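You operate a simulated robot arm through the tools that you are given. There is no shell and no other tool.

You run a simulated robot arm. Do the job below in one go: nothing can be reset, and whatever is moved stays where it is left.

Task
Scrub the short rod's grip clean with cork soap and stand it in the grey tube.
Fine: the pad goes back. Set down upright: scrub pad. What is to be rubbed or washed off counts as gone when no trace of it is left.

The check looks at the end state, three seconds after you hand in, the way a careful person would. Anything else that was tipped, shoved, dropped, spilled or broken makes it a failure.

Robot
A 7-joint arm with a fingered hand, fixed in place. Base frame: the origin is at the foot of the arm, x ahead of it, y to its left, z up. Units: mm, rad, N and s.
Its first joint turns from -2.897 to 2.897 rad. Payload 3.7 kg.
The tool frame sits at the grasp point between the pads (the TCP): z along the fingers, y along the line on which they close. The tips reach 25 mm beyond it. The gripper opens to 88 mm. The gripper's body begins 29 mm behind the TCP. The gripper is a hand of 5 fingers: y runs from the thumb to the fingers, the wrist lies at [-13, -106, -174] in the tool frame, and closing takes about 1.5 s.
Orientation is told as [roll, pitch, yaw] about the base's x, y, z axes, in that order, counted from this pose: with the fingers straight down and the wrist toward the robot, the tool's x, y and z point along [0, 1, 0], [1, 0, 0] and [0, 0, -1] of the base frame.

Tools
- The arm moves only by the tool nudge_tool. Its argument "targets" is a list of rows, each an object of numbers (a shift or turn left out is 0, a gripper value left out holds the last): "x", "y", "z": the shift along the base's x, y, z in units of 150 mm (1.0 is 150 mm); "wx", "wy", "wz": the turn, a rotation vector about the base's x, y, z in units of 120 degrees (1.0 is 120 degrees); "jaw": the opening, from 0 (shut) to 1 (fully open). In form: [{"x": .., "y": .., "z": .., "wx": .., "wy": .., "wz": .., "jaw": ..}, ...]. A call has 1 to 20 rows; each row is the pose to reach, as a shift and turn from the pose commanded when the call began. A call with a number of a shift or a turn outside -1 to 1 is refused whole. Rows are played at 5 a second. More than 50 mm and 0.15 rad between two rows, or a gripper value outside its range, and nothing of the call is played. Where a pose cannot be reached the arm comes as near as it can. A force on the tool above 40 N (or 10 N above the force at the start of the call, whichever is more), or a blocked arm, ends the call early, and 0.2 s more pass. The fingers move at their own pace (about 108 mm/s each) and stop on an object; they squeeze with about 25 N. The grip force told is the motor's: it shows also when the fingers shut on nothing. Time passes only in rows, and 0.2 s behind the last, so rows that repeat a pose let the fingers close. It gives the time, the measured TCP pose, the force on the tool (base axes), the opening and the grip force at its end, in the units of the frame above (readings bear some noise), with the torque about the TCP (base axes, N m) and any sound that the robot's microphone picked up.
- Cameras (640 x 400 px; columns grow to the right, rows downward): "scene" is fixed at [49.2, -650, 1718.8]; the picture's right is [0.90, -0.43, 0.00], its down [-0.23, -0.50, -0.84] and it looks along [0.36, 0.76, -0.55] (base axes); focal length 323 px, centre (320, 200). "wrist" rides on the gripper at [59, -79, -105] in the tool frame; the picture's right is [-0.73, 0.32, -0.61], its down [-0.62, -0.68, 0.38] and it looks along [-0.29, 0.66, 0.70] (tool axes); focal length 234 px, centre (320, 200). There is no depth. A picture from a camera that has moved, and an enlarged one, comes with that camera's place and axes in the base frame and with its lens.
- camera(camera): a new picture of that camera. It takes no simulated time.
- set_grasp(shape): the hand has 5 fingers and takes this shape, open, in about a second: jaw (thumb against the fingers, like two jaws); tri (thumb and two fingers); tip (a fingertip pinch); poke (one finger out to press); point (the index stretched); flat (the hand flat); cup (the hand cupped); fist (a fist). The gripper value then closes the fingers along that shape, each until it touches; the sizes above hold for jaw. It gives what a move gives, with no picture.
- zoom(camera, box): a new picture of the part [left, top, right, bottom] of that camera's present view, enlarged. It takes no simulated time.
- sign_off(): hands the job in; it is judged then, once.

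Places have to be worked out from the pictures, the camera data and where the tool is seen. Open the gripper and draw the arm clear of the work before you hand the job in, unless the task says otherwise.

The tools are called after "Emit:" as name(argument=value, ...) on one line, values as JSON. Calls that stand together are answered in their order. nudge_tool: Moves the arm, as the interface text tells. Its arguments: {"type":"object","properties":{"targets":{"type":"array"}},"required":["targets"]} The other tools are called the same way: set_grasp (shape) gives the hand a shape; camera (camera) takes a picture; zoom (camera, box) takes an enlarged picture of a part of a camera's view; sign_off () hands the job in.

At the start:

```text
t: 0.0
tcp_pos: [537.3, 340.4, 1231.4]
orientation: [0.001, -0.001, 0.002]
force: [-0.2, -0.3, 0.6]
moment: [0.01, 0.0, 0.01]
width: 88.0
grip_force: 0.0
shape: jaw
```

scene: 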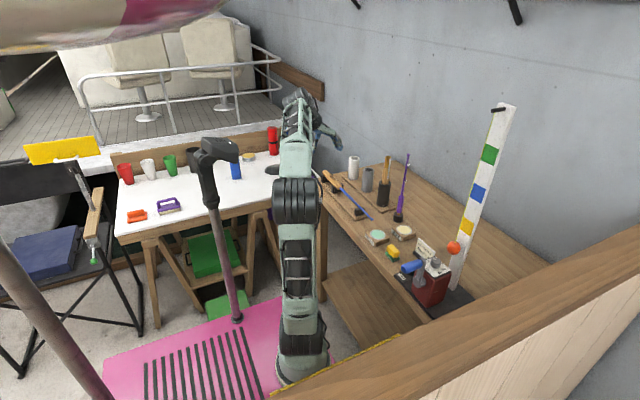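
wrist: 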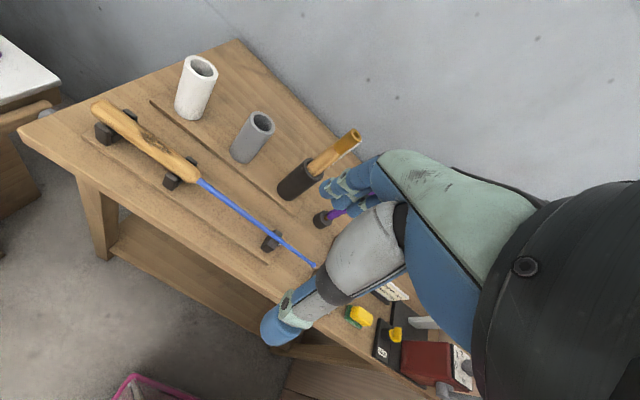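

The pictures show a bench with a rod on rests, tubes, tins and a scrub pad. I'll zoom in on parts to identify things before moving.

Emit:
zoom(camera="scene", box=[310, 140, 430, 215])

Emit:
zoom(camera="scene", box=[350, 210, 480, 310])

Emit:
zoom(camera="wrist", box=[80, 30, 380, 280])

Emit:
zoom(camera="wrist", box=[320, 260, 480, 400])

Emit:
zoom(camera="scene", box=[100, 120, 300, 240])

```text
5.33 times, centred on (370, 178) of scene
camera zoom: at [49.2, -650.0, 1718.8], right [0.9, -0.43, 0.0], down [-0.23, -0.5, -0.84], along [0.36, 0.76, -0.55], focal length 1720 px, centre (53, 320)
```

zoom: 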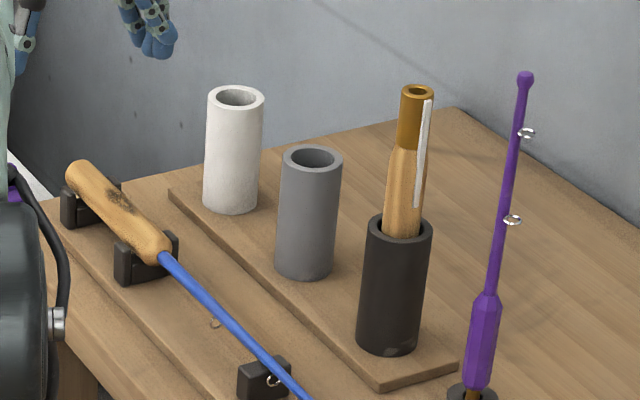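

```text
4.00 times, centred on (415, 260) of scene
camera zoom: at [49.2, -650.0, 1718.8], right [0.9, -0.43, 0.0], down [-0.23, -0.5, -0.84], along [0.36, 0.76, -0.55], focal length 1290 px, centre (-60, -40)
```

zoom: 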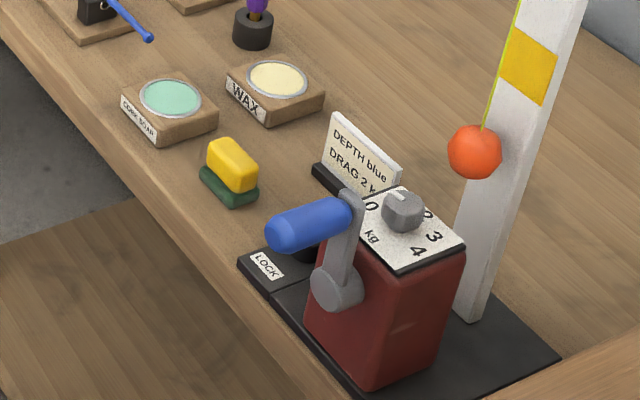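

```text
1.60 times, centred on (230, 155) of wrist
camera zoom: at [458.5, 399.7, 1336.5], right [0.32, -0.73, 0.61], down [-0.68, -0.62, -0.38], along [0.66, -0.29, -0.7], focal length 375 px, centre (464, 272)
```

zoom: 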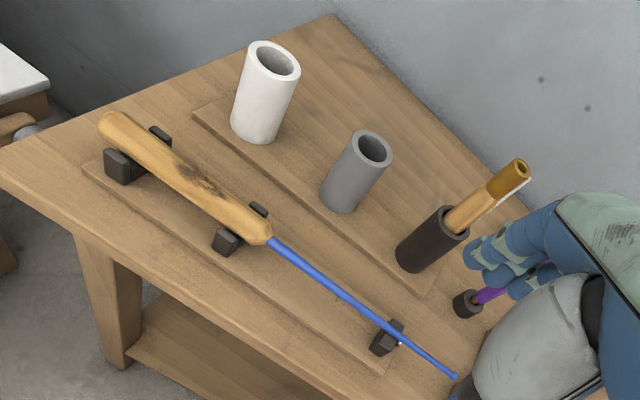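

```text
2.86 times, centred on (400, 330) of wrist
camera zoom: at [458.5, 399.7, 1336.5], right [0.32, -0.73, 0.61], down [-0.68, -0.62, -0.38], along [0.66, -0.29, -0.7], focal length 669 px, centre (91, -171)
```

zoom: 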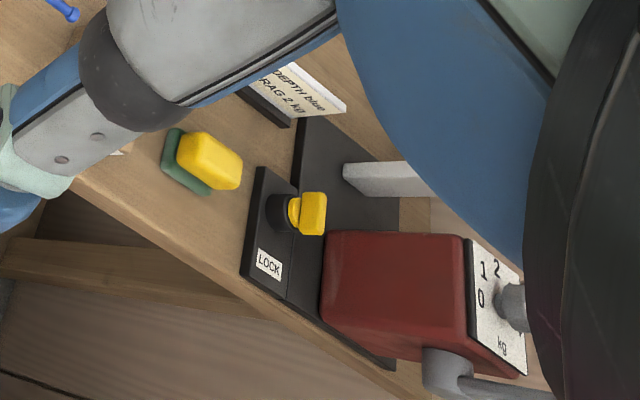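

```text
3.20 times, centred on (200, 180) of scene
camera zoom: at [49.2, -650.0, 1718.8], right [0.9, -0.43, 0.0], down [-0.23, -0.5, -0.84], along [0.36, 0.76, -0.55], focal length 1032 px, centre (704, 264)
```

zoom: 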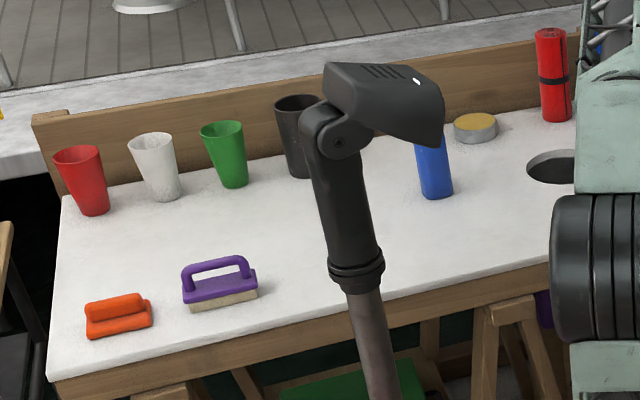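

The bench top seems to lie at z≈915. The stained cork rod lies along y at x≈675 with its butt near y≈613. The soap tin is near (658,121), the pad near (657,25) and the grey tube near (809,440). I'll move toward the pad, staying high, to get a closer view.

Emit:
nudge_tool(targets=[{"y": -0.2}, {"y": -0.4}, {"y": -0.6}, {"y": -0.8}, {"y": -1.0}])

Emit:
nudge_tool(targets=[{"y": -0.2}, {"y": -0.4}, {"y": -0.6}, {"y": -0.8, "z": -0.1}, {"y": -0.85, "z": -0.3}])

Emit:
camera(camera="wrist")

Emit:
camera(camera="scene")

```text
t: 1.2
tcp_pos: [536.5, 189.7, 1229.5]
orientation: [-0.001, 0.0, 0.001]
force: [-0.5, -0.6, 0.2]
moment: [0.03, 0.01, -0.01]
width: 87.5
grip_force: 0.0
shape: jaw
```

```text
t: 2.4
tcp_pos: [536.9, 62.2, 1185.6]
orientation: [-0.001, 0.001, 0.001]
force: [-0.5, -0.1, 0.3]
moment: [0.02, 0.01, -0.01]
width: 87.7
grip_force: 0.1
shape: jaw
```

```text
taken
camera wrist: at [457.6, 122.1, 1290.9], right [0.32, -0.73, 0.61], down [-0.68, -0.62, -0.38], along [0.66, -0.29, -0.7], focal length 234 px, centre (320, 200)
```

wrist: 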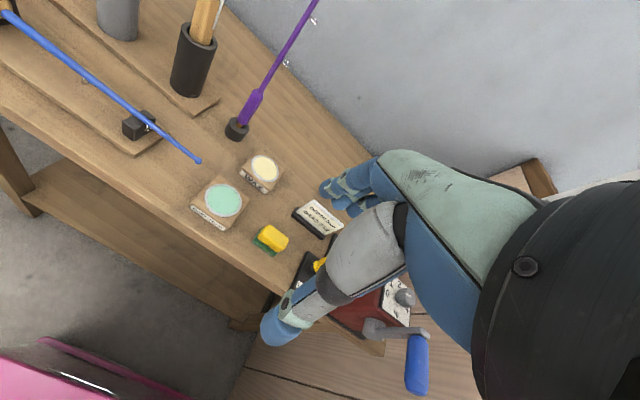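

```text
taken
```

scene: 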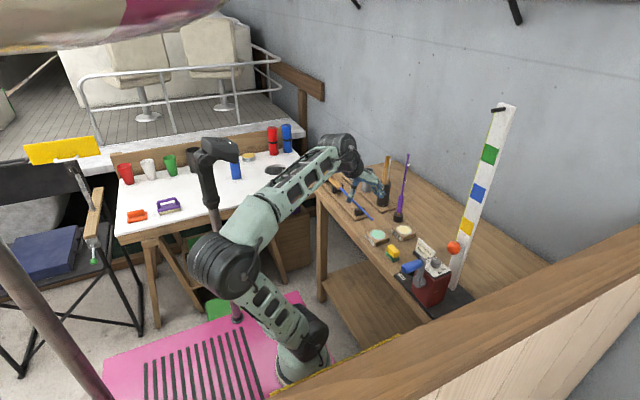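

The pad and tins are visible at left of the hand. I'll zoom in on them for geometry.

Emit:
zoom(camera="wrist", box=[180, 130, 340, 270])

Emit:
zoom(camera="scene", box=[350, 215, 430, 275])

Emit:
zoom(camera="scene", box=[310, 140, 420, 230])

```text
2.86 times, centred on (260, 200) of wrist
camera zoom: at [457.6, 122.1, 1290.9], right [0.32, -0.73, 0.61], down [-0.68, -0.62, -0.38], along [0.66, -0.29, -0.7], focal length 669 px, centre (491, 200)
```

zoom: 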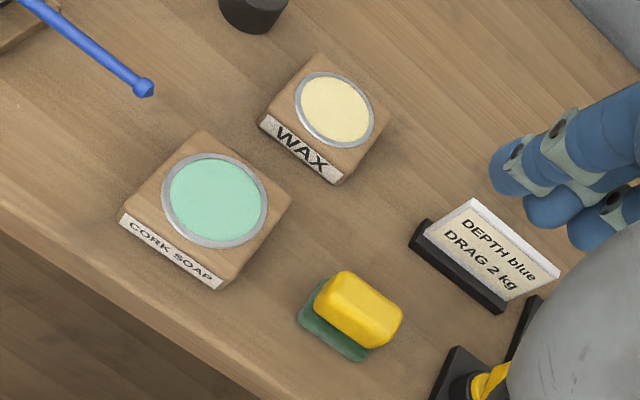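

```text
6.67 times, centred on (390, 245) of scene
camera zoom: at [49.2, -650.0, 1718.8], right [0.9, -0.43, 0.0], down [-0.23, -0.5, -0.84], along [0.36, 0.76, -0.55], focal length 2151 px, centre (-147, -100)
```

zoom: 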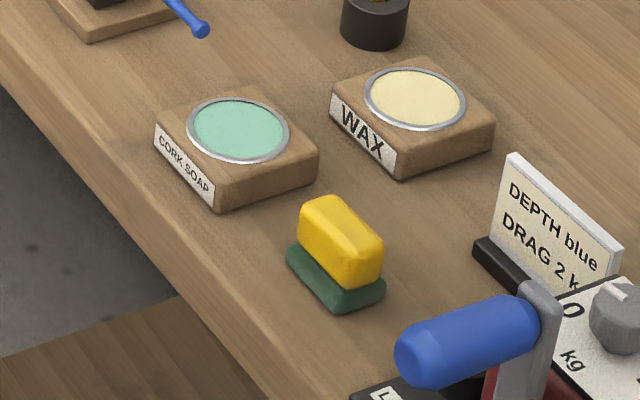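

```text
4.44 times, centred on (365, 185) of scene
camera zoom: at [49.2, -650.0, 1718.8], right [0.9, -0.43, 0.0], down [-0.23, -0.5, -0.84], along [0.36, 0.76, -0.55], focal length 1434 px, centre (120, 267)
```

zoom: 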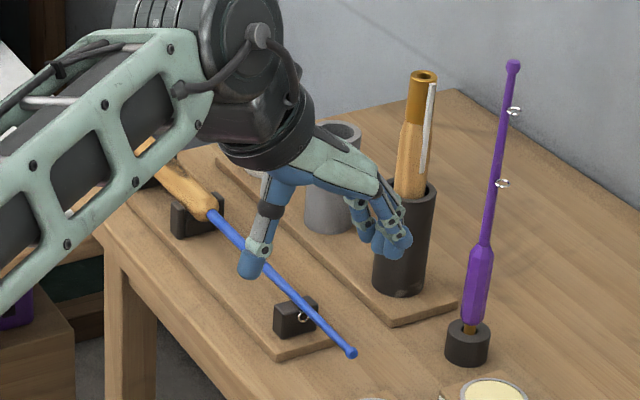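

Pad centre is about (657,23) with its top at z≈936, and the soap's top is near (661,126,926). I'll check the hand's shape in both views before descending.

Emit:
zoom(camera="scene", box=[330, 150, 400, 215])

Emit:
zoom(camera="wrist", box=[240, 130, 460, 350])

```text
6.15 times, centred on (365, 182) of scene
camera zoom: at [49.2, -650.0, 1718.8], right [0.9, -0.43, 0.0], down [-0.23, -0.5, -0.84], along [0.36, 0.76, -0.55], focal length 1985 px, centre (43, 308)
```

zoom: 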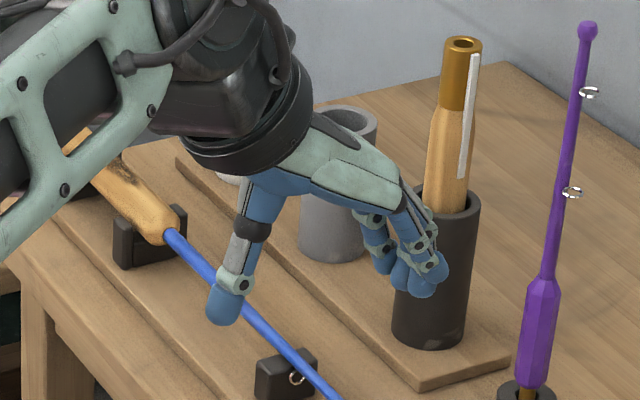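

```text
1.82 times, centred on (350, 240) of wrist
camera zoom: at [457.6, 122.1, 1290.9], right [0.32, -0.73, 0.61], down [-0.68, -0.62, -0.38], along [0.66, -0.29, -0.7], focal length 426 px, centre (266, 127)
```

zoom: 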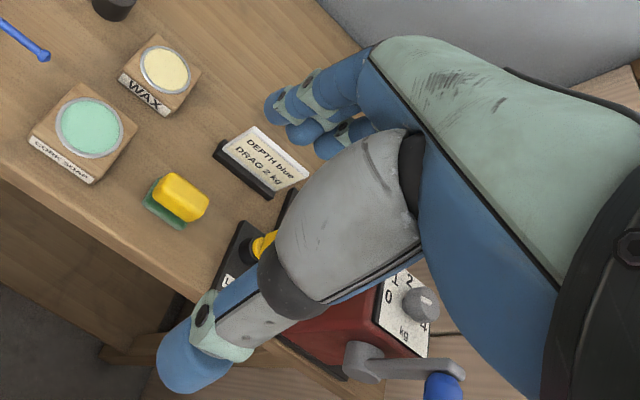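

The hand is palm-down, with its thumb on the -x side and the fingers on the +x side. I'll go above the pad at about (657,23,1050) with the jaw partly open, then look.

Emit:
nudge_tool(targets=[{"x": 0.2, "y": -0.07, "jaw": 0.8}, {"x": 0.4, "y": -0.13, "z": -0.15}, {"x": 0.6, "y": -0.2, "z": -0.35}, {"x": 0.8, "y": -0.266, "z": -0.55}, {"x": 0.8, "y": -0.266, "z": -0.75}, {"x": 0.8, "y": -0.266, "z": -0.9}, {"x": 0.8, "y": -0.266, "z": -0.9}])

Emit:
camera(camera="wrist")

Emit:
zoom(camera="scene", box=[350, 190, 450, 270])

```text
t: 4.0
tcp_pos: [656.2, 23.6, 1051.5]
orientation: [-0.001, 0.0, 0.0]
force: [0.3, -0.1, 0.1]
moment: [-0.01, -0.02, 0.02]
width: 70.8
grip_force: 0.2
shape: jaw
```

```text
taken
camera wrist: at [577.6, 82.7, 1157.3], right [0.32, -0.73, 0.61], down [-0.68, -0.62, -0.38], along [0.66, -0.29, -0.7], focal length 234 px, centre (320, 200)
```

wrist: 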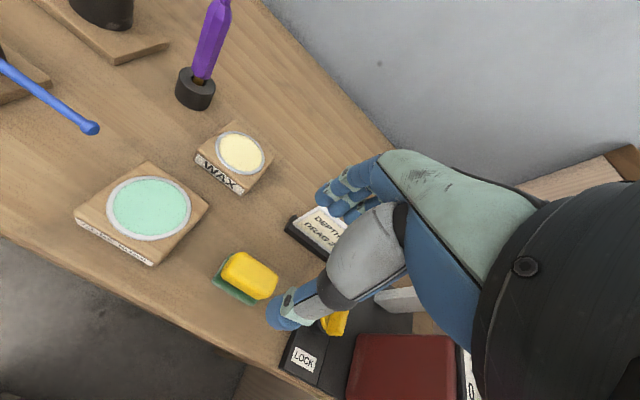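

```text
5.00 times, centred on (400, 230) of scene
camera zoom: at [49.2, -650.0, 1718.8], right [0.9, -0.43, 0.0], down [-0.23, -0.5, -0.84], along [0.36, 0.76, -0.55], focal length 1613 px, centre (-80, 50)
```

zoom: 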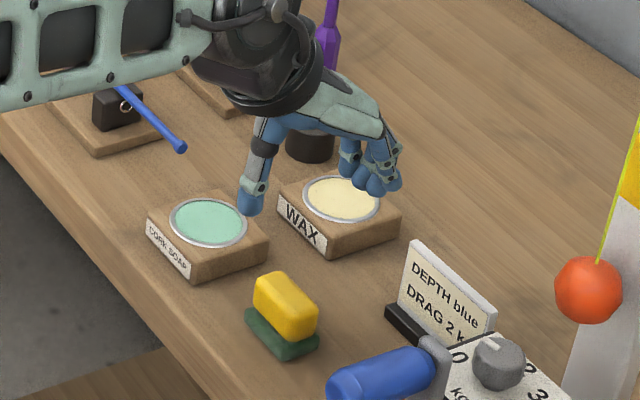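

The pad reads as (655,23) and the hand is centred over it. I'll descend so the tips sit just above the green base (TCP z≈942), keeping the jaw open.

Emit:
nudge_tool(targets=[{"x": -0.01, "z": -0.15}, {"x": -0.01, "z": -0.3}, {"x": -0.01, "z": -0.42}, {"x": -0.01, "z": -0.52}, {"x": -0.01, "z": -0.6}, {"x": -0.01, "z": -0.65}, {"x": -0.01, "z": -0.65}])

Emit:
zoom(camera="scene", box=[360, 210, 420, 270])

Emit:
zoom(camera="wrist", box=[200, 130, 420, 350])

```text
t: 5.6
tcp_pos: [656.7, 22.9, 953.1]
orientation: [0.001, 0.0, 0.0]
force: [-0.4, 1.2, 0.0]
moment: [0.03, 0.01, -0.01]
width: 70.6
grip_force: 0.2
shape: jaw
```

```text
6.67 times, centred on (390, 240) of scene
camera zoom: at [49.2, -650.0, 1718.8], right [0.9, -0.43, 0.0], down [-0.23, -0.5, -0.84], along [0.36, 0.76, -0.55], focal length 2151 px, centre (-147, -67)
```

zoom: 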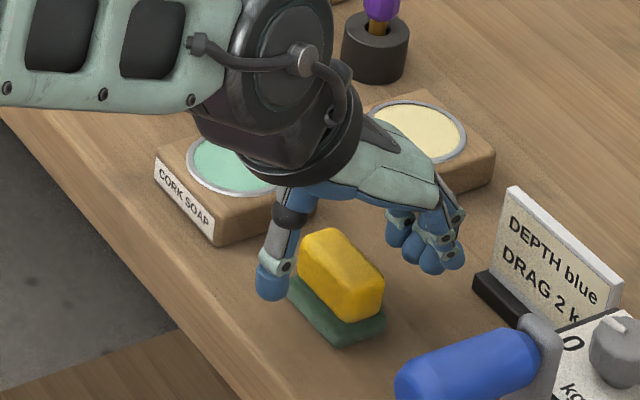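

```text
1.82 times, centred on (310, 240) of wrist
camera zoom: at [576.7, 82.1, 1059.1], right [0.32, -0.73, 0.61], down [-0.68, -0.62, -0.38], along [0.66, -0.29, -0.7], focal length 426 px, centre (338, 127)
```

zoom: 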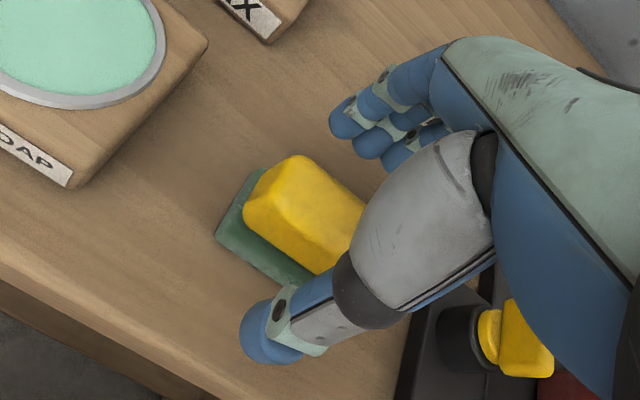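

The thumb and fingers straddle the yellow block cleanly. I'll lower about 11 mm more and close.

Emit:
nudge_tool(targets=[{"z": -0.04}, {"z": -0.073}, {"z": -0.073, "jaw": 0.5}, {"z": -0.073, "jaw": 0.4}, {"z": -0.073, "jaw": 0.2}, {"z": -0.073, "jaw": 0.0}, {"z": -0.073, "jaw": 0.0}, {"z": -0.073, "jaw": 0.0}, {"z": -0.073, "jaw": 0.0}, {"z": -0.073, "jaw": 0.0}])

Emit:
zoom(camera="scene", box=[360, 210, 420, 270])

Emit:
zoom(camera="wrist", box=[200, 130, 420, 350])

```text
t: 7.8
tcp_pos: [656.2, 23.9, 942.0]
orientation: [-0.002, -0.001, 0.0]
force: [-0.1, 0.3, 1.2]
moment: [0.0, -0.03, -0.01]
width: 19.7
grip_force: 24.5
shape: jaw
```

```text
6.67 times, centred on (390, 240) of scene
camera zoom: at [49.2, -650.0, 1718.8], right [0.9, -0.43, 0.0], down [-0.23, -0.5, -0.84], along [0.36, 0.76, -0.55], focal length 2151 px, centre (-147, -67)
```

zoom: 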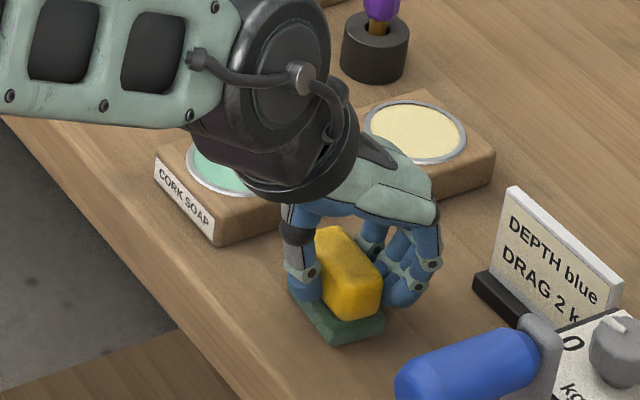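

```text
1.82 times, centred on (310, 240) of wrist
camera zoom: at [576.7, 82.2, 1048.3], right [0.32, -0.73, 0.61], down [-0.68, -0.62, -0.38], along [0.66, -0.29, -0.7], focal length 426 px, centre (338, 127)
```

zoom: 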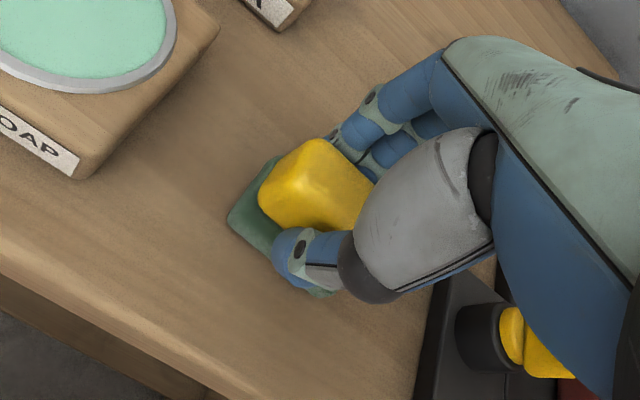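

The pad is held (width 19.7 mm, 24.5 N). I'll lift it and carry it over to the soap tin, then look.

Emit:
nudge_tool(targets=[{"z": 0.05}, {"z": 0.15}, {"z": 0.3}, {"z": 0.42}, {"z": 0.42, "y": 0.15, "x": 0.01}, {"z": 0.42, "y": 0.35, "x": 0.02}, {"z": 0.42, "y": 0.55, "x": 0.03}, {"z": 0.42, "y": 0.68, "x": 0.03}, {"z": 0.42, "y": 0.68, "x": 0.03}])

Emit:
zoom(camera="scene", box=[350, 195, 420, 255])

Emit:
camera(camera="wrist")

```text
t: 9.8
tcp_pos: [660.4, 124.8, 1006.3]
orientation: [0.0, -0.001, 0.0]
force: [0.3, -0.1, 0.3]
moment: [0.0, -0.02, -0.01]
width: 19.3
grip_force: 24.8
shape: jaw
```

```text
6.67 times, centred on (385, 225) of scene
camera zoom: at [49.2, -650.0, 1718.8], right [0.9, -0.43, 0.0], down [-0.23, -0.5, -0.84], along [0.36, 0.76, -0.55], focal length 2151 px, centre (-113, 33)
```

zoom: 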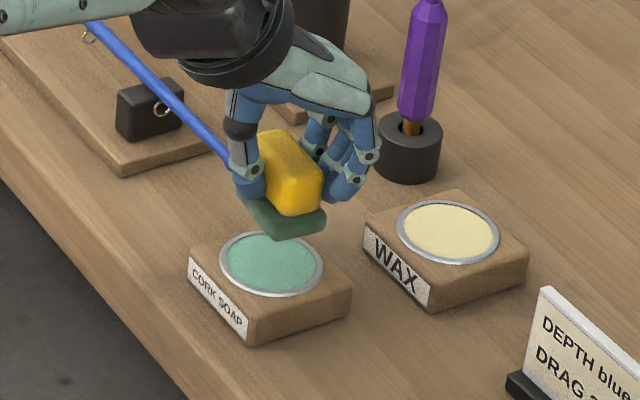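

```text
taken
camera wrist: at [581.0, 185.1, 1111.3], right [0.32, -0.73, 0.61], down [-0.68, -0.62, -0.38], along [0.66, -0.29, -0.7], focal length 234 px, centre (320, 200)
```

wrist: 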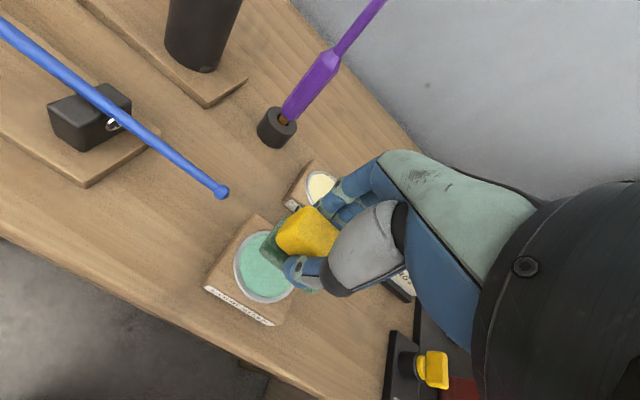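

The pad is over the soap (soap centre ≈ (658,127)). I'll lower it slowly until it contacts at about TCP z 967.

Emit:
nudge_tool(targets=[{"z": -0.1}, {"z": -0.18}, {"z": -0.22}, {"z": -0.24}, {"z": -0.25}, {"z": -0.26}, {"z": -0.265}])

Emit:
zoom(camera="scene", box=[350, 195, 420, 255])

```text
t: 11.4
tcp_pos: [661.8, 126.1, 965.9]
orientation: [0.0, -0.004, 0.0]
force: [1.6, -0.1, 15.9]
moment: [-0.01, -0.08, -0.01]
width: 20.3
grip_force: 24.8
shape: jaw
```

```text
6.67 times, centred on (385, 225) of scene
camera zoom: at [49.2, -650.0, 1718.8], right [0.9, -0.43, 0.0], down [-0.23, -0.5, -0.84], along [0.36, 0.76, -0.55], focal length 2151 px, centre (-113, 33)
```

zoom: 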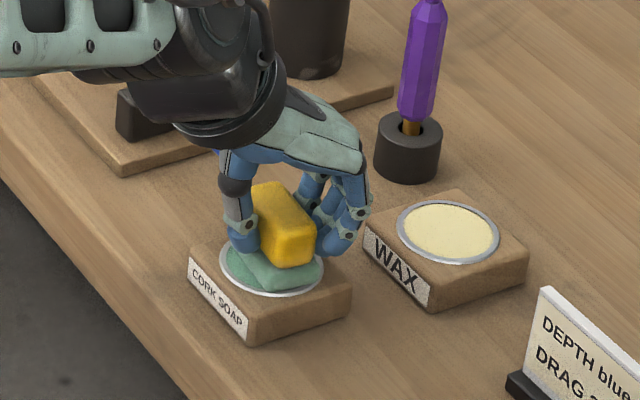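

The pad touched with 16 N and its green base has turned soapy light-green. I'll lift straight up to avoid dragging the tin, and check.

Emit:
nudge_tool(targets=[{"z": 0.005}, {"z": 0.005}, {"z": 0.05}, {"z": 0.15}, {"z": 0.35}, {"z": 0.55}, {"z": 0.55}])

Emit:
zoom(camera="scene", box=[350, 185, 420, 245])

Emit:
camera(camera="wrist")

```text
t: 13.0
tcp_pos: [658.1, 127.2, 1049.2]
orientation: [0.0, 0.0, 0.0]
force: [0.8, 0.4, -1.6]
moment: [0.0, -0.01, 0.0]
width: 20.3
grip_force: 24.6
shape: jaw
```

```text
6.67 times, centred on (385, 215) of scene
camera zoom: at [49.2, -650.0, 1718.8], right [0.9, -0.43, 0.0], down [-0.23, -0.5, -0.84], along [0.36, 0.76, -0.55], focal length 2151 px, centre (-113, 100)
```

zoom: 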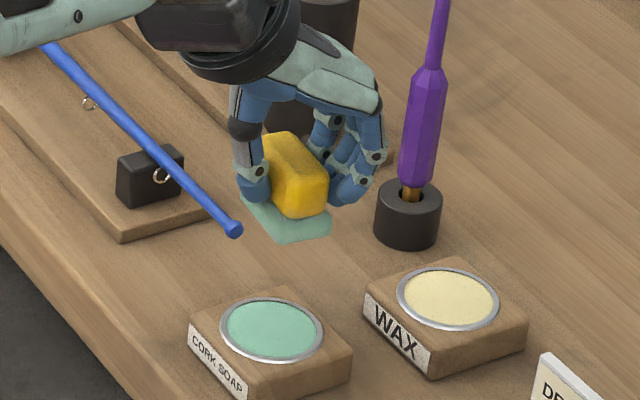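

```text
taken
camera wrist: at [579.5, 185.4, 1155.2], right [0.32, -0.73, 0.61], down [-0.68, -0.62, -0.38], along [0.66, -0.29, -0.7], focal length 234 px, centre (320, 200)
```

wrist: 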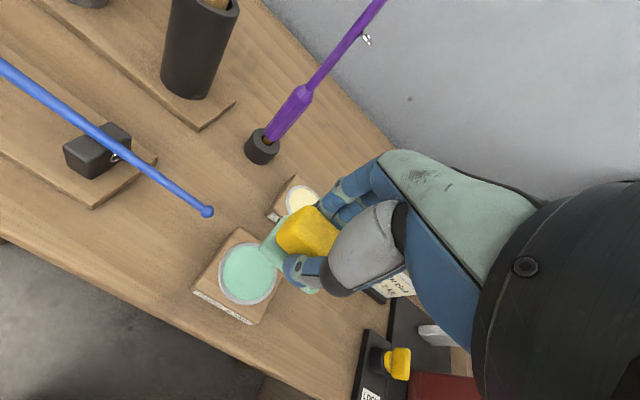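

The pad is fully soaped and the tin hasn't moved. I'll carry the pad along +y, high above the rod, to inspect the stain.

Emit:
nudge_tool(targets=[{"y": 0.2, "z": 0.1}, {"y": 0.4, "z": 0.2}, {"y": 0.6, "z": 0.3}, {"y": 0.8, "z": 0.3}, {"y": 1.0, "z": 0.3}])

Emit:
nudge_tool(targets=[{"y": 0.2}, {"y": 0.4}, {"y": 0.6}, {"y": 0.8, "x": -0.1}, {"y": 1.0, "x": -0.2}, {"y": 1.0, "x": -0.2}])

Emit:
camera(camera="wrist")

Emit:
zoom(camera="wrist", box=[0, 0, 320, 260])

Emit:
zoom(camera="scene", box=[310, 140, 400, 220])

```text
t: 14.2
tcp_pos: [660.1, 277.2, 1093.0]
orientation: [0.0, 0.001, -0.003]
force: [-0.8, 0.0, -0.4]
moment: [0.02, 0.02, -0.01]
width: 20.2
grip_force: 25.3
shape: jaw
```

```text
t: 15.6
tcp_pos: [630.5, 425.1, 1092.7]
orientation: [-0.001, 0.001, -0.001]
force: [0.2, -0.6, -1.0]
moment: [0.02, 0.03, 0.03]
width: 20.3
grip_force: 24.8
shape: jaw
```

```text
taken
camera wrist: at [550.8, 483.7, 1199.7], right [0.32, -0.73, 0.61], down [-0.68, -0.62, -0.38], along [0.66, -0.29, -0.7], focal length 234 px, centre (320, 200)
```

wrist: 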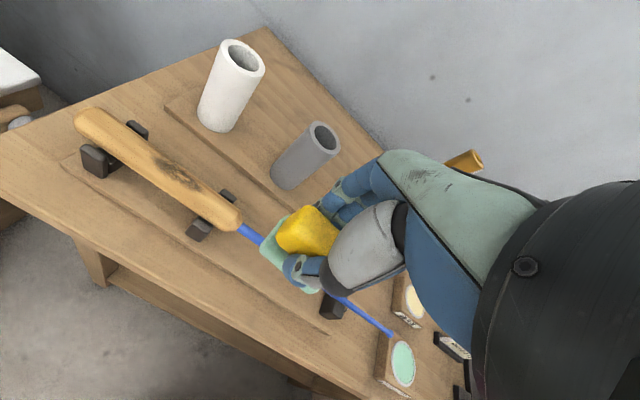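

```text
1.54 times, centred on (160, 130) of wrist
camera zoom: at [550.8, 483.7, 1199.7], right [0.32, -0.73, 0.61], down [-0.68, -0.62, -0.38], along [0.66, -0.29, -0.7], focal length 360 px, centre (566, 308)
```

zoom: 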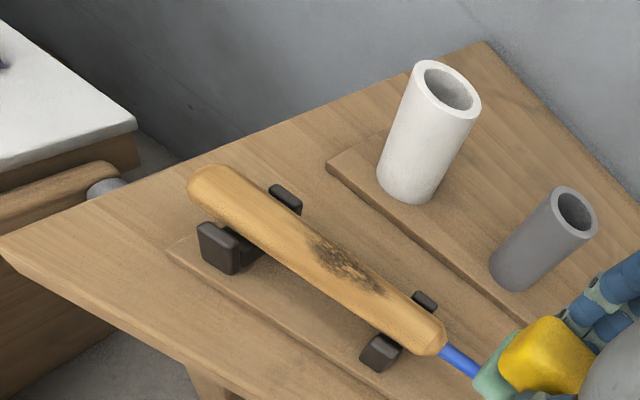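

```text
5.00 times, centred on (355, 180) of scene
camera zoom: at [49.2, -650.0, 1718.8], right [0.9, -0.43, 0.0], down [-0.23, -0.5, -0.84], along [0.36, 0.76, -0.55], focal length 1613 px, centre (145, 300)
```

zoom: 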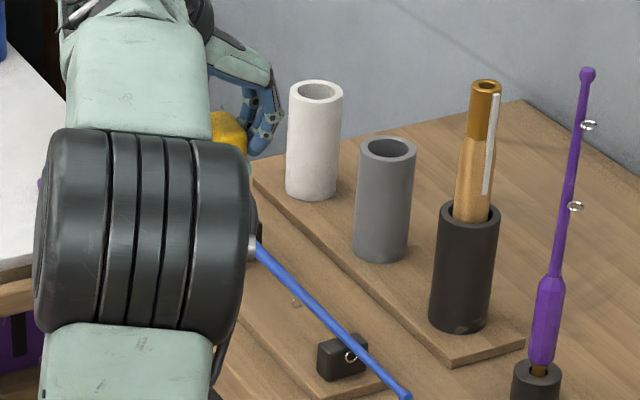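

The stain lies on the cork's upper side, y≈505–563, between the rests at y≈486 and y≈591. I'll bring the pad over (674,534) at TCP z≈1020 and check alignment.

Emit:
nudge_tool(targets=[{"x": 0.1, "y": 0.25}, {"x": 0.2, "y": 0.5}, {"x": 0.29, "y": 0.727}, {"x": 0.29, "y": 0.727, "z": -0.2}, {"x": 0.29, "y": 0.727, "z": -0.4}, {"x": 0.29, "y": 0.727, "z": -0.49}, {"x": 0.29, "y": 0.727, "z": -0.49}])

Emit:
camera(camera="wrist")

Emit:
zoom(camera="wrist", box=[150, 100, 350, 300])

Emit:
zoom(camera="scene", box=[290, 120, 370, 200])

```text
t: 17.2
tcp_pos: [673.7, 534.0, 1018.0]
orientation: [-0.001, 0.001, -0.001]
force: [0.3, -0.7, -0.3]
moment: [0.01, -0.02, 0.01]
width: 20.1
grip_force: 25.2
shape: jaw
```

```text
taken
camera wrist: at [594.2, 592.2, 1125.2], right [0.32, -0.73, 0.61], down [-0.68, -0.62, -0.38], along [0.66, -0.29, -0.7], focal length 234 px, centre (320, 200)
```

wrist: 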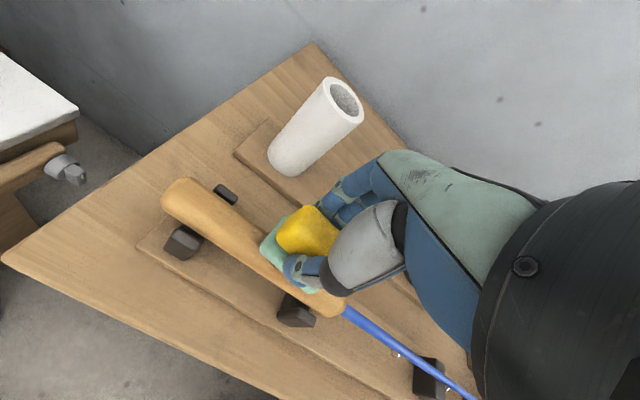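

```text
2.00 times, centred on (250, 200) of wrist
camera zoom: at [594.2, 592.2, 1125.2], right [0.32, -0.73, 0.61], down [-0.68, -0.62, -0.38], along [0.66, -0.29, -0.7], focal length 468 px, centre (460, 200)
```

zoom: 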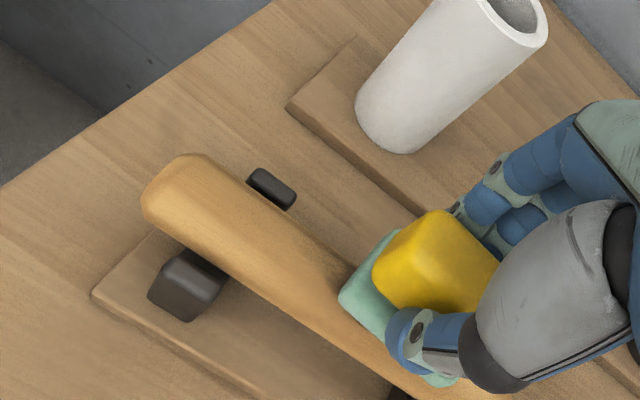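

```text
5.00 times, centred on (330, 160) of scene
camera zoom: at [49.2, -650.0, 1718.8], right [0.9, -0.43, 0.0], down [-0.23, -0.5, -0.84], along [0.36, 0.76, -0.55], focal length 1613 px, centre (270, 400)
```

zoom: 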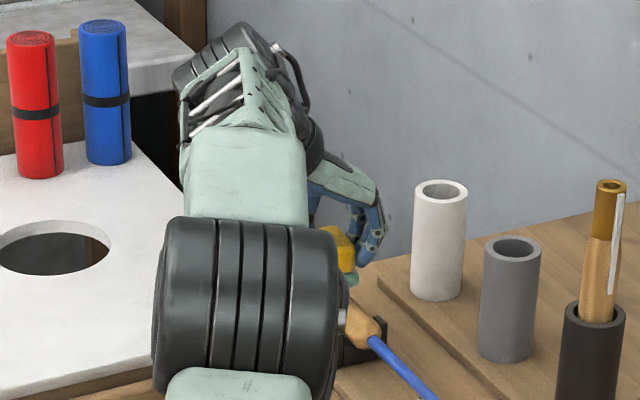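

The pad is above the cork with the stain start just visible at the pad's edge. I'll descend slowly until light contact.

Emit:
nudge_tool(targets=[{"z": -0.03}, {"z": -0.06}, {"z": -0.08}, {"z": -0.09}, {"z": -0.1}, {"z": -0.11}])

Emit:
zoom(camera="wrist", box=[150, 100, 350, 300])

```text
t: 18.6
tcp_pos: [673.4, 533.7, 1003.5]
orientation: [0.002, -0.002, 0.001]
force: [0.0, 1.0, 13.9]
moment: [0.02, -0.06, 0.03]
width: 20.5
grip_force: 25.0
shape: jaw
```

```text
2.00 times, centred on (250, 200) of wrist
camera zoom: at [594.1, 592.5, 1110.5], right [0.32, -0.73, 0.61], down [-0.68, -0.62, -0.39], along [0.66, -0.29, -0.7], focal length 468 px, centre (460, 200)
```

zoom: 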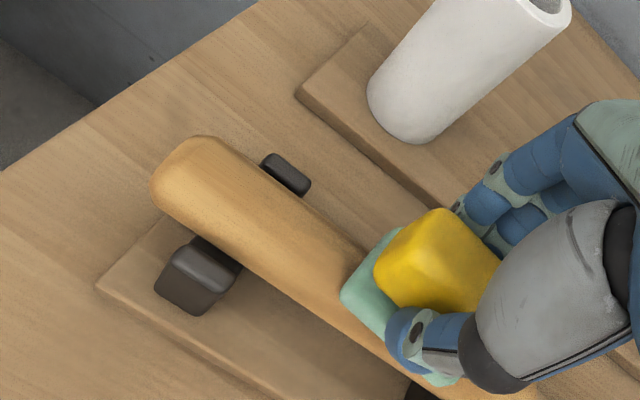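

Contact at about 14 N with TCP z≈1003.5. I'll make gentle back-and-forth strokes along the rod.

Emit:
nudge_tool(targets=[{"y": 0.04}, {"y": 0.08}, {"y": 0.1}, {"y": 0.05}, {"y": 0.0}, {"y": -0.05}, {"y": -0.1}, {"y": -0.12}, {"y": -0.06, "x": 0.02}, {"y": 0.0, "x": 0.04}, {"y": 0.06, "x": 0.04}, {"y": 0.1, "x": 0.04}, {"y": 0.05, "x": 0.05}, {"y": 0.0, "x": 0.05}, {"y": -0.06, "x": 0.05}, {"y": -0.12, "x": 0.05}, {"y": -0.06, "x": 0.02}, {"y": 0.0, "x": 0.0}])

Emit:
nudge_tool(targets=[{"z": 0.1}, {"z": 0.3}, {"z": 0.5}, {"z": 0.55, "x": -0.1, "y": -0.25}, {"z": 0.55, "x": -0.2, "y": -0.5}, {"z": 0.55, "x": -0.29, "y": -0.727}, {"z": 0.55, "x": -0.29, "y": -0.727}])

Emit:
zoom(camera="wrist", box=[0, 0, 320, 260])

Emit:
zoom(camera="wrist", box=[70, 90, 260, 240])

```text
t: 22.4
tcp_pos: [674.7, 534.1, 1001.8]
orientation: [0.0, -0.002, 0.0]
force: [3.0, -5.4, 21.8]
moment: [-0.03, -0.2, -0.01]
width: 21.8
grip_force: 24.5
shape: jaw
```

```text
t: 24.0
tcp_pos: [631.5, 427.3, 1082.9]
orientation: [-0.001, 0.0, -0.001]
force: [0.6, -0.2, -0.4]
moment: [0.01, -0.03, -0.01]
width: 21.1
grip_force: 25.1
shape: jaw
```

```text
1.54 times, centred on (160, 130) of wrist
camera zoom: at [551.5, 485.9, 1189.5], right [0.32, -0.73, 0.61], down [-0.68, -0.62, -0.38], along [0.66, -0.29, -0.7], focal length 360 px, centre (566, 308)
```

zoom: 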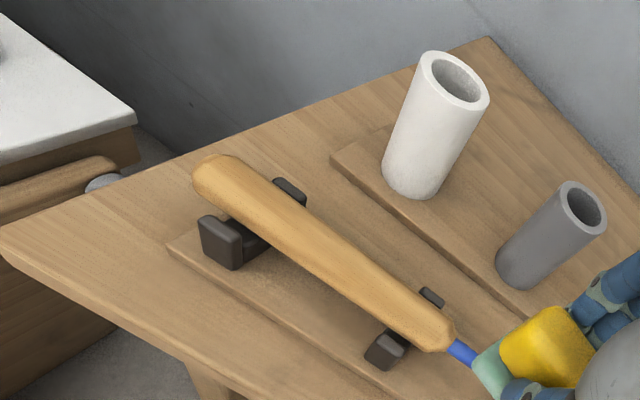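

```text
2.67 times, centred on (165, 165) of wrist
camera zoom: at [551.5, 485.9, 1189.5], right [0.32, -0.73, 0.61], down [-0.68, -0.62, -0.38], along [0.66, -0.29, -0.7], focal length 624 px, centre (733, 293)
```

zoom: 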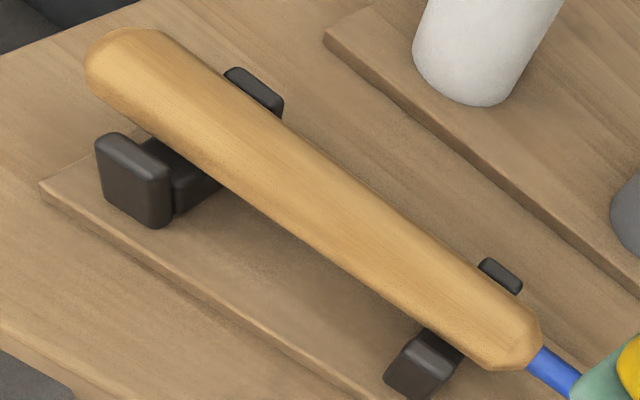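

No stain is visible from this side. Before returning the pad I want to see the cork's other side, so I'll move the arm away along -y and look through the scene camera.

Emit:
nudge_tool(targets=[{"y": -0.2}, {"y": -0.4}, {"y": -0.6}, {"y": -0.8}, {"y": -1.0}, {"y": -1.0}])

Emit:
nudge_tool(targets=[{"y": -0.2}, {"y": -0.4}, {"y": -0.6}, {"y": -0.8}, {"y": -1.0}, {"y": -1.0}])

Emit:
zoom(camera="scene", box=[310, 160, 360, 200])

Emit:
camera(camera="wrist")

Emit:
camera(camera="scene")

```text
t: 25.4
tcp_pos: [629.3, 275.2, 1085.1]
orientation: [0.001, -0.001, -0.002]
force: [-0.3, -0.5, 0.2]
moment: [0.01, 0.0, 0.02]
width: 21.1
grip_force: 24.7
shape: jaw
```

```text
t: 26.8
tcp_pos: [629.6, 125.8, 1086.5]
orientation: [0.001, -0.002, 0.001]
force: [-0.1, -0.9, -0.2]
moment: [0.0, -0.01, -0.02]
width: 21.6
grip_force: 25.0
shape: jaw
```

```text
10.00 times, centred on (335, 180) of scene
camera zoom: at [49.2, -650.0, 1718.8], right [0.9, -0.43, 0.0], down [-0.23, -0.5, -0.84], along [0.36, 0.76, -0.55], focal length 3226 px, centre (170, 400)
```

zoom: 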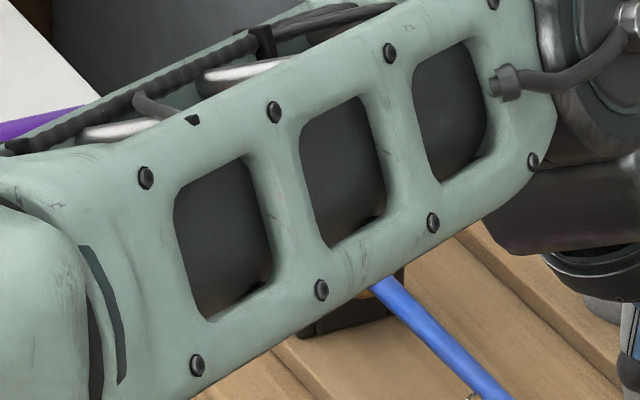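

```text
taken
camera wrist: at [550.2, 184.7, 1192.7], right [0.32, -0.73, 0.61], down [-0.68, -0.62, -0.38], along [0.66, -0.29, -0.7], focal length 234 px, centre (320, 200)
```

wrist: 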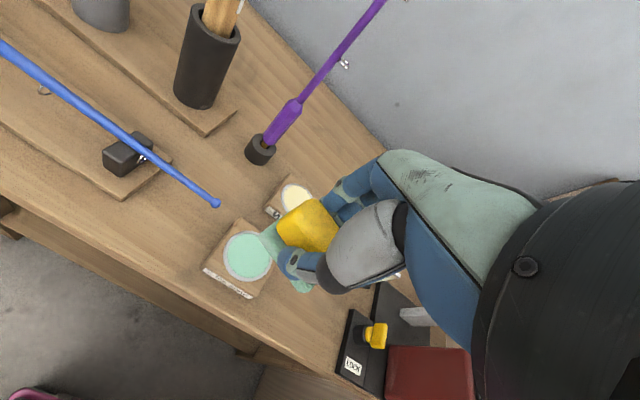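

```text
taken
```

scene: 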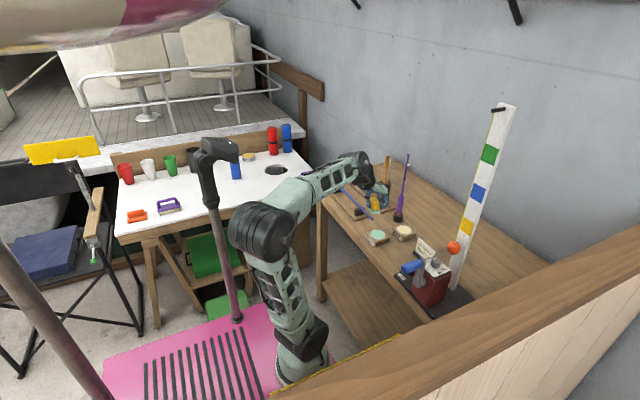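

The arm still hides the cork from the scene camera. I'll shift the arm back and up a bit more to clear the line of sight.

Emit:
nudge_tool(targets=[{"x": -0.1, "y": -0.15, "z": 0.1}, {"x": -0.25, "y": -0.35, "z": 0.2}, {"x": -0.4, "y": -0.5, "z": 0.3}, {"x": -0.5, "y": -0.7, "z": 0.4}, {"x": -0.6, "y": -0.85, "z": 0.4}, {"x": -0.6, "y": -0.85, "z": 0.4}])

Emit:
camera(camera="scene")

Emit:
zoom(camera="scene", box=[310, 160, 390, 225])

```text
t: 28.2
tcp_pos: [540.0, -1.5, 1143.9]
orientation: [0.0, 0.0, 0.0]
force: [1.1, -0.2, -0.9]
moment: [-0.02, 0.04, 0.0]
width: 21.0
grip_force: 25.2
shape: jaw
```

```text
taken
```

scene: 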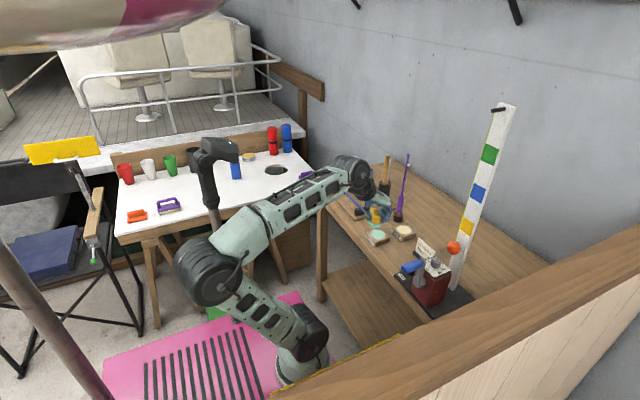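

```text
6.15 times, centred on (350, 192) of scene
camera zoom: at [49.2, -650.0, 1718.8], right [0.9, -0.43, 0.0], down [-0.23, -0.5, -0.84], along [0.36, 0.76, -0.55], focal length 1985 px, centre (135, 246)
```

zoom: 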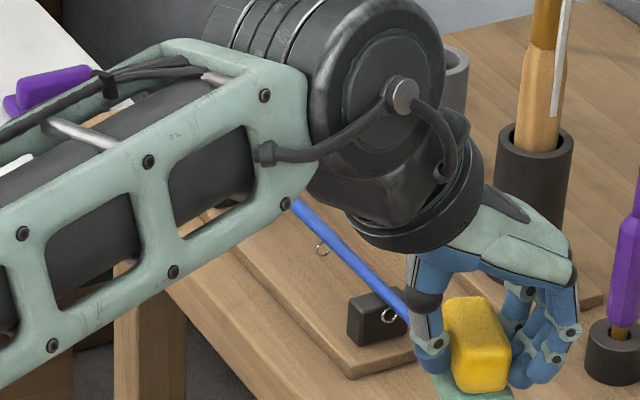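

The arm's geometry still blocks the line of sight. The starting pose (537,340,1231) left the cork visible in the scene camera, so I'll go back there with the pad.

Emit:
nudge_tool(targets=[{"y": 0.2, "z": 0.15}, {"y": 0.4, "z": 0.3}, {"y": 0.6, "z": 0.45}, {"y": 0.8, "z": 0.58}, {"y": 1.0, "z": 0.58}])

Emit:
nudge_tool(targets=[{"y": 0.25}, {"y": 0.5}, {"y": 0.75}, {"y": 1.0}])

Emit:
nudge_tool(targets=[{"y": 0.15}, {"y": 0.28}, {"y": 0.28}])

Emit:
zoom(camera="scene", box=[310, 160, 360, 200])

Emit:
zoom(camera="scene", box=[310, 150, 430, 230])

Emit:
zoom(camera="wrist", box=[80, 60, 240, 200])

```text
t: 29.4
tcp_pos: [540.9, 148.4, 1232.7]
orientation: [0.001, -0.001, 0.0]
force: [-0.2, 0.6, -0.6]
moment: [0.02, 0.01, 0.02]
width: 21.3
grip_force: 25.2
shape: jaw
```

```text
t: 30.4
tcp_pos: [539.8, 296.9, 1231.4]
orientation: [-0.001, 0.0, 0.0]
force: [0.1, -0.2, 0.0]
moment: [-0.01, -0.01, 0.0]
width: 20.9
grip_force: 25.3
shape: jaw
```

```text
t: 31.2
tcp_pos: [540.7, 339.6, 1233.3]
orientation: [0.0, 0.001, 0.0]
force: [0.3, 0.1, 0.1]
moment: [0.0, -0.01, -0.05]
width: 20.8
grip_force: 25.3
shape: jaw
```

```text
10.00 times, centred on (335, 180) of scene
camera zoom: at [49.2, -650.0, 1718.8], right [0.9, -0.43, 0.0], down [-0.23, -0.5, -0.84], along [0.36, 0.76, -0.55], focal length 3226 px, centre (170, 400)
```

zoom: 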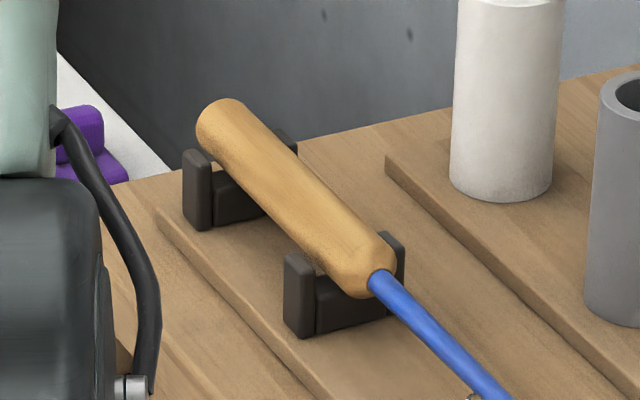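

```text
5.00 times, centred on (370, 190) of scene
camera zoom: at [49.2, -650.0, 1718.8], right [0.9, -0.43, 0.0], down [-0.23, -0.5, -0.84], along [0.36, 0.76, -0.55], focal length 1613 px, centre (70, 250)
```

zoom: 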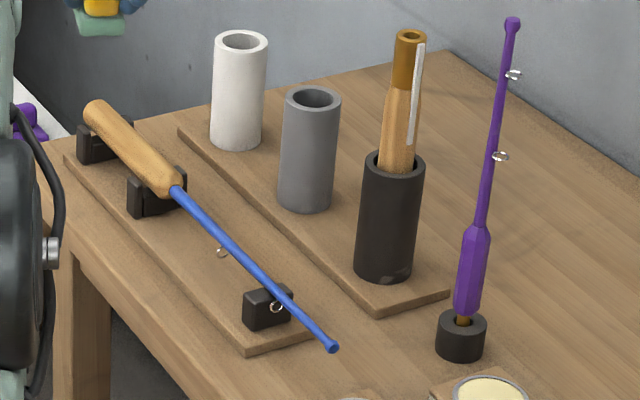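

```text
2.86 times, centred on (160, 130) of wrist
camera zoom: at [460.7, 398.6, 1339.3], right [0.32, -0.73, 0.61], down [-0.68, -0.62, -0.38], along [0.66, -0.29, -0.7], focal length 669 px, centre (777, 400)
```

zoom: 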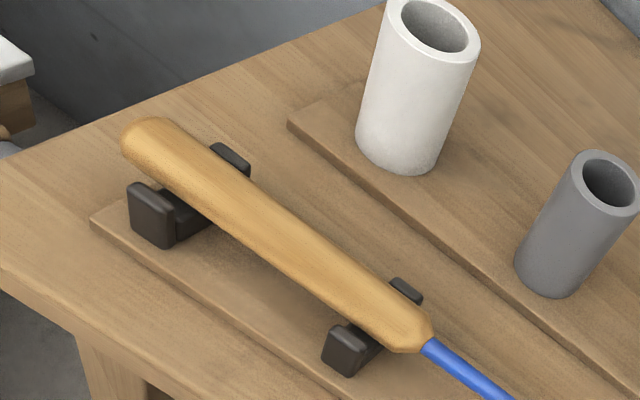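

Both views show the cork clean where the stain was, and the ring positions suggest the rod did not roll. I'll return the pad now, and check the hidden side of the cork once I lift the rod.

Emit:
nudge_tool(targets=[{"y": -0.25}, {"y": -0.5}, {"y": -0.75}, {"y": -1.0}])

Emit:
nudge_tool(targets=[{"y": -0.25}, {"y": -0.5}, {"y": -0.75}, {"y": -1.0}])

Emit:
nudge_tool(targets=[{"y": -0.11, "x": 0.2, "z": -0.2}, {"y": -0.11, "x": 0.4, "z": -0.4}, {"y": -0.11, "x": 0.6, "z": -0.6}, {"y": -0.11, "x": 0.775, "z": -0.8}, {"y": -0.11, "x": 0.775, "z": -1.0}, {"y": -0.11, "x": 0.775, "z": -1.0}])

Emit:
zoom(camera="scene", box=[350, 200, 430, 265])

Emit:
camera(camera="wrist")

```text
t: 32.2
tcp_pos: [539.9, 190.5, 1232.1]
orientation: [0.0, 0.0, 0.0]
force: [1.0, 0.0, -0.1]
moment: [-0.03, 0.0, 0.02]
width: 20.9
grip_force: 25.2
shape: jaw
```

```text
t: 33.2
tcp_pos: [538.7, 38.5, 1233.4]
orientation: [0.0, 0.0, 0.001]
force: [-0.1, -0.9, -1.1]
moment: [0.0, -0.01, -0.01]
width: 21.1
grip_force: 24.8
shape: jaw
```

```text
t: 34.6
tcp_pos: [656.0, 21.8, 1079.6]
orientation: [0.0, 0.0, 0.001]
force: [-0.4, 0.1, 0.4]
moment: [0.01, 0.0, -0.02]
width: 21.2
grip_force: 25.0
shape: jaw
```

```text
6.15 times, centred on (390, 232) of scene
camera zoom: at [49.2, -650.0, 1718.8], right [0.9, -0.43, 0.0], down [-0.23, -0.5, -0.84], along [0.36, 0.76, -0.55], focal length 1985 px, centre (-111, 0)
```

zoom: 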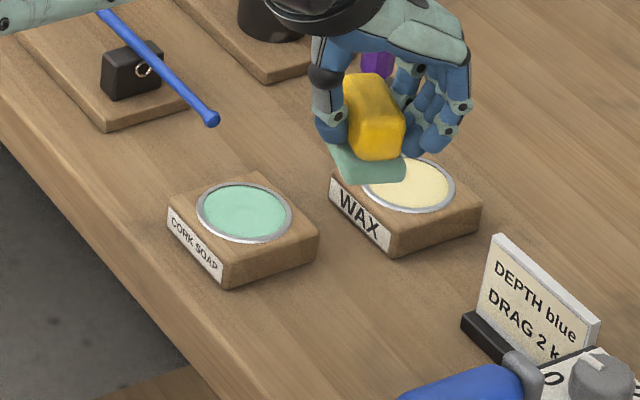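

```text
taken
camera wrist: at [576.6, 82.2, 1186.3], right [0.32, -0.73, 0.61], down [-0.68, -0.62, -0.38], along [0.66, -0.29, -0.7], focal length 234 px, centre (320, 200)
```

wrist: 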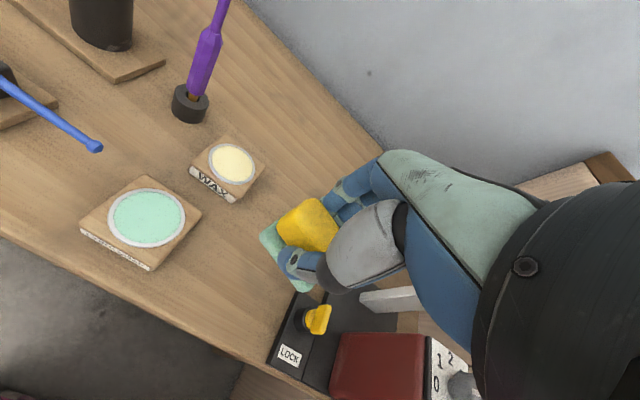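

The pad hangs level above its home spot. I'll lower it to near the bench, then ease down until contact.

Emit:
nudge_tool(targets=[{"z": -0.2}, {"z": -0.4}, {"z": -0.6}, {"z": -0.75}, {"z": -0.85}, {"z": -0.9}, {"z": -0.915}, {"z": -0.925}])

Emit:
zoom(camera="scene", box=[360, 210, 420, 270])

```text
t: 36.4
tcp_pos: [657.8, 23.4, 943.7]
orientation: [-0.001, 0.001, -0.001]
force: [-0.7, -0.5, -0.9]
moment: [-0.01, 0.01, 0.01]
width: 21.0
grip_force: 25.2
shape: jaw
```

```text
6.67 times, centred on (390, 240) of scene
camera zoom: at [49.2, -650.0, 1718.8], right [0.9, -0.43, 0.0], down [-0.23, -0.5, -0.84], along [0.36, 0.76, -0.55], focal length 2151 px, centre (-147, -67)
```

zoom: 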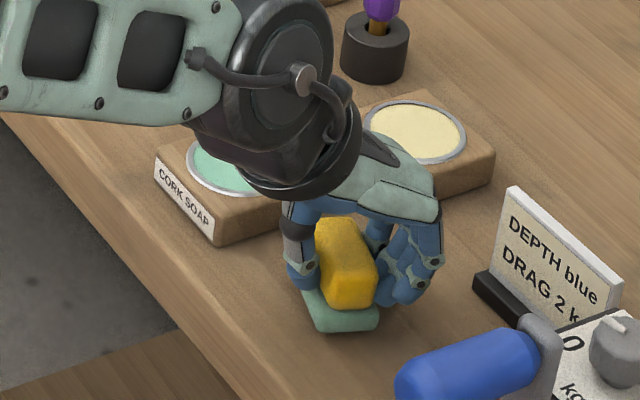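

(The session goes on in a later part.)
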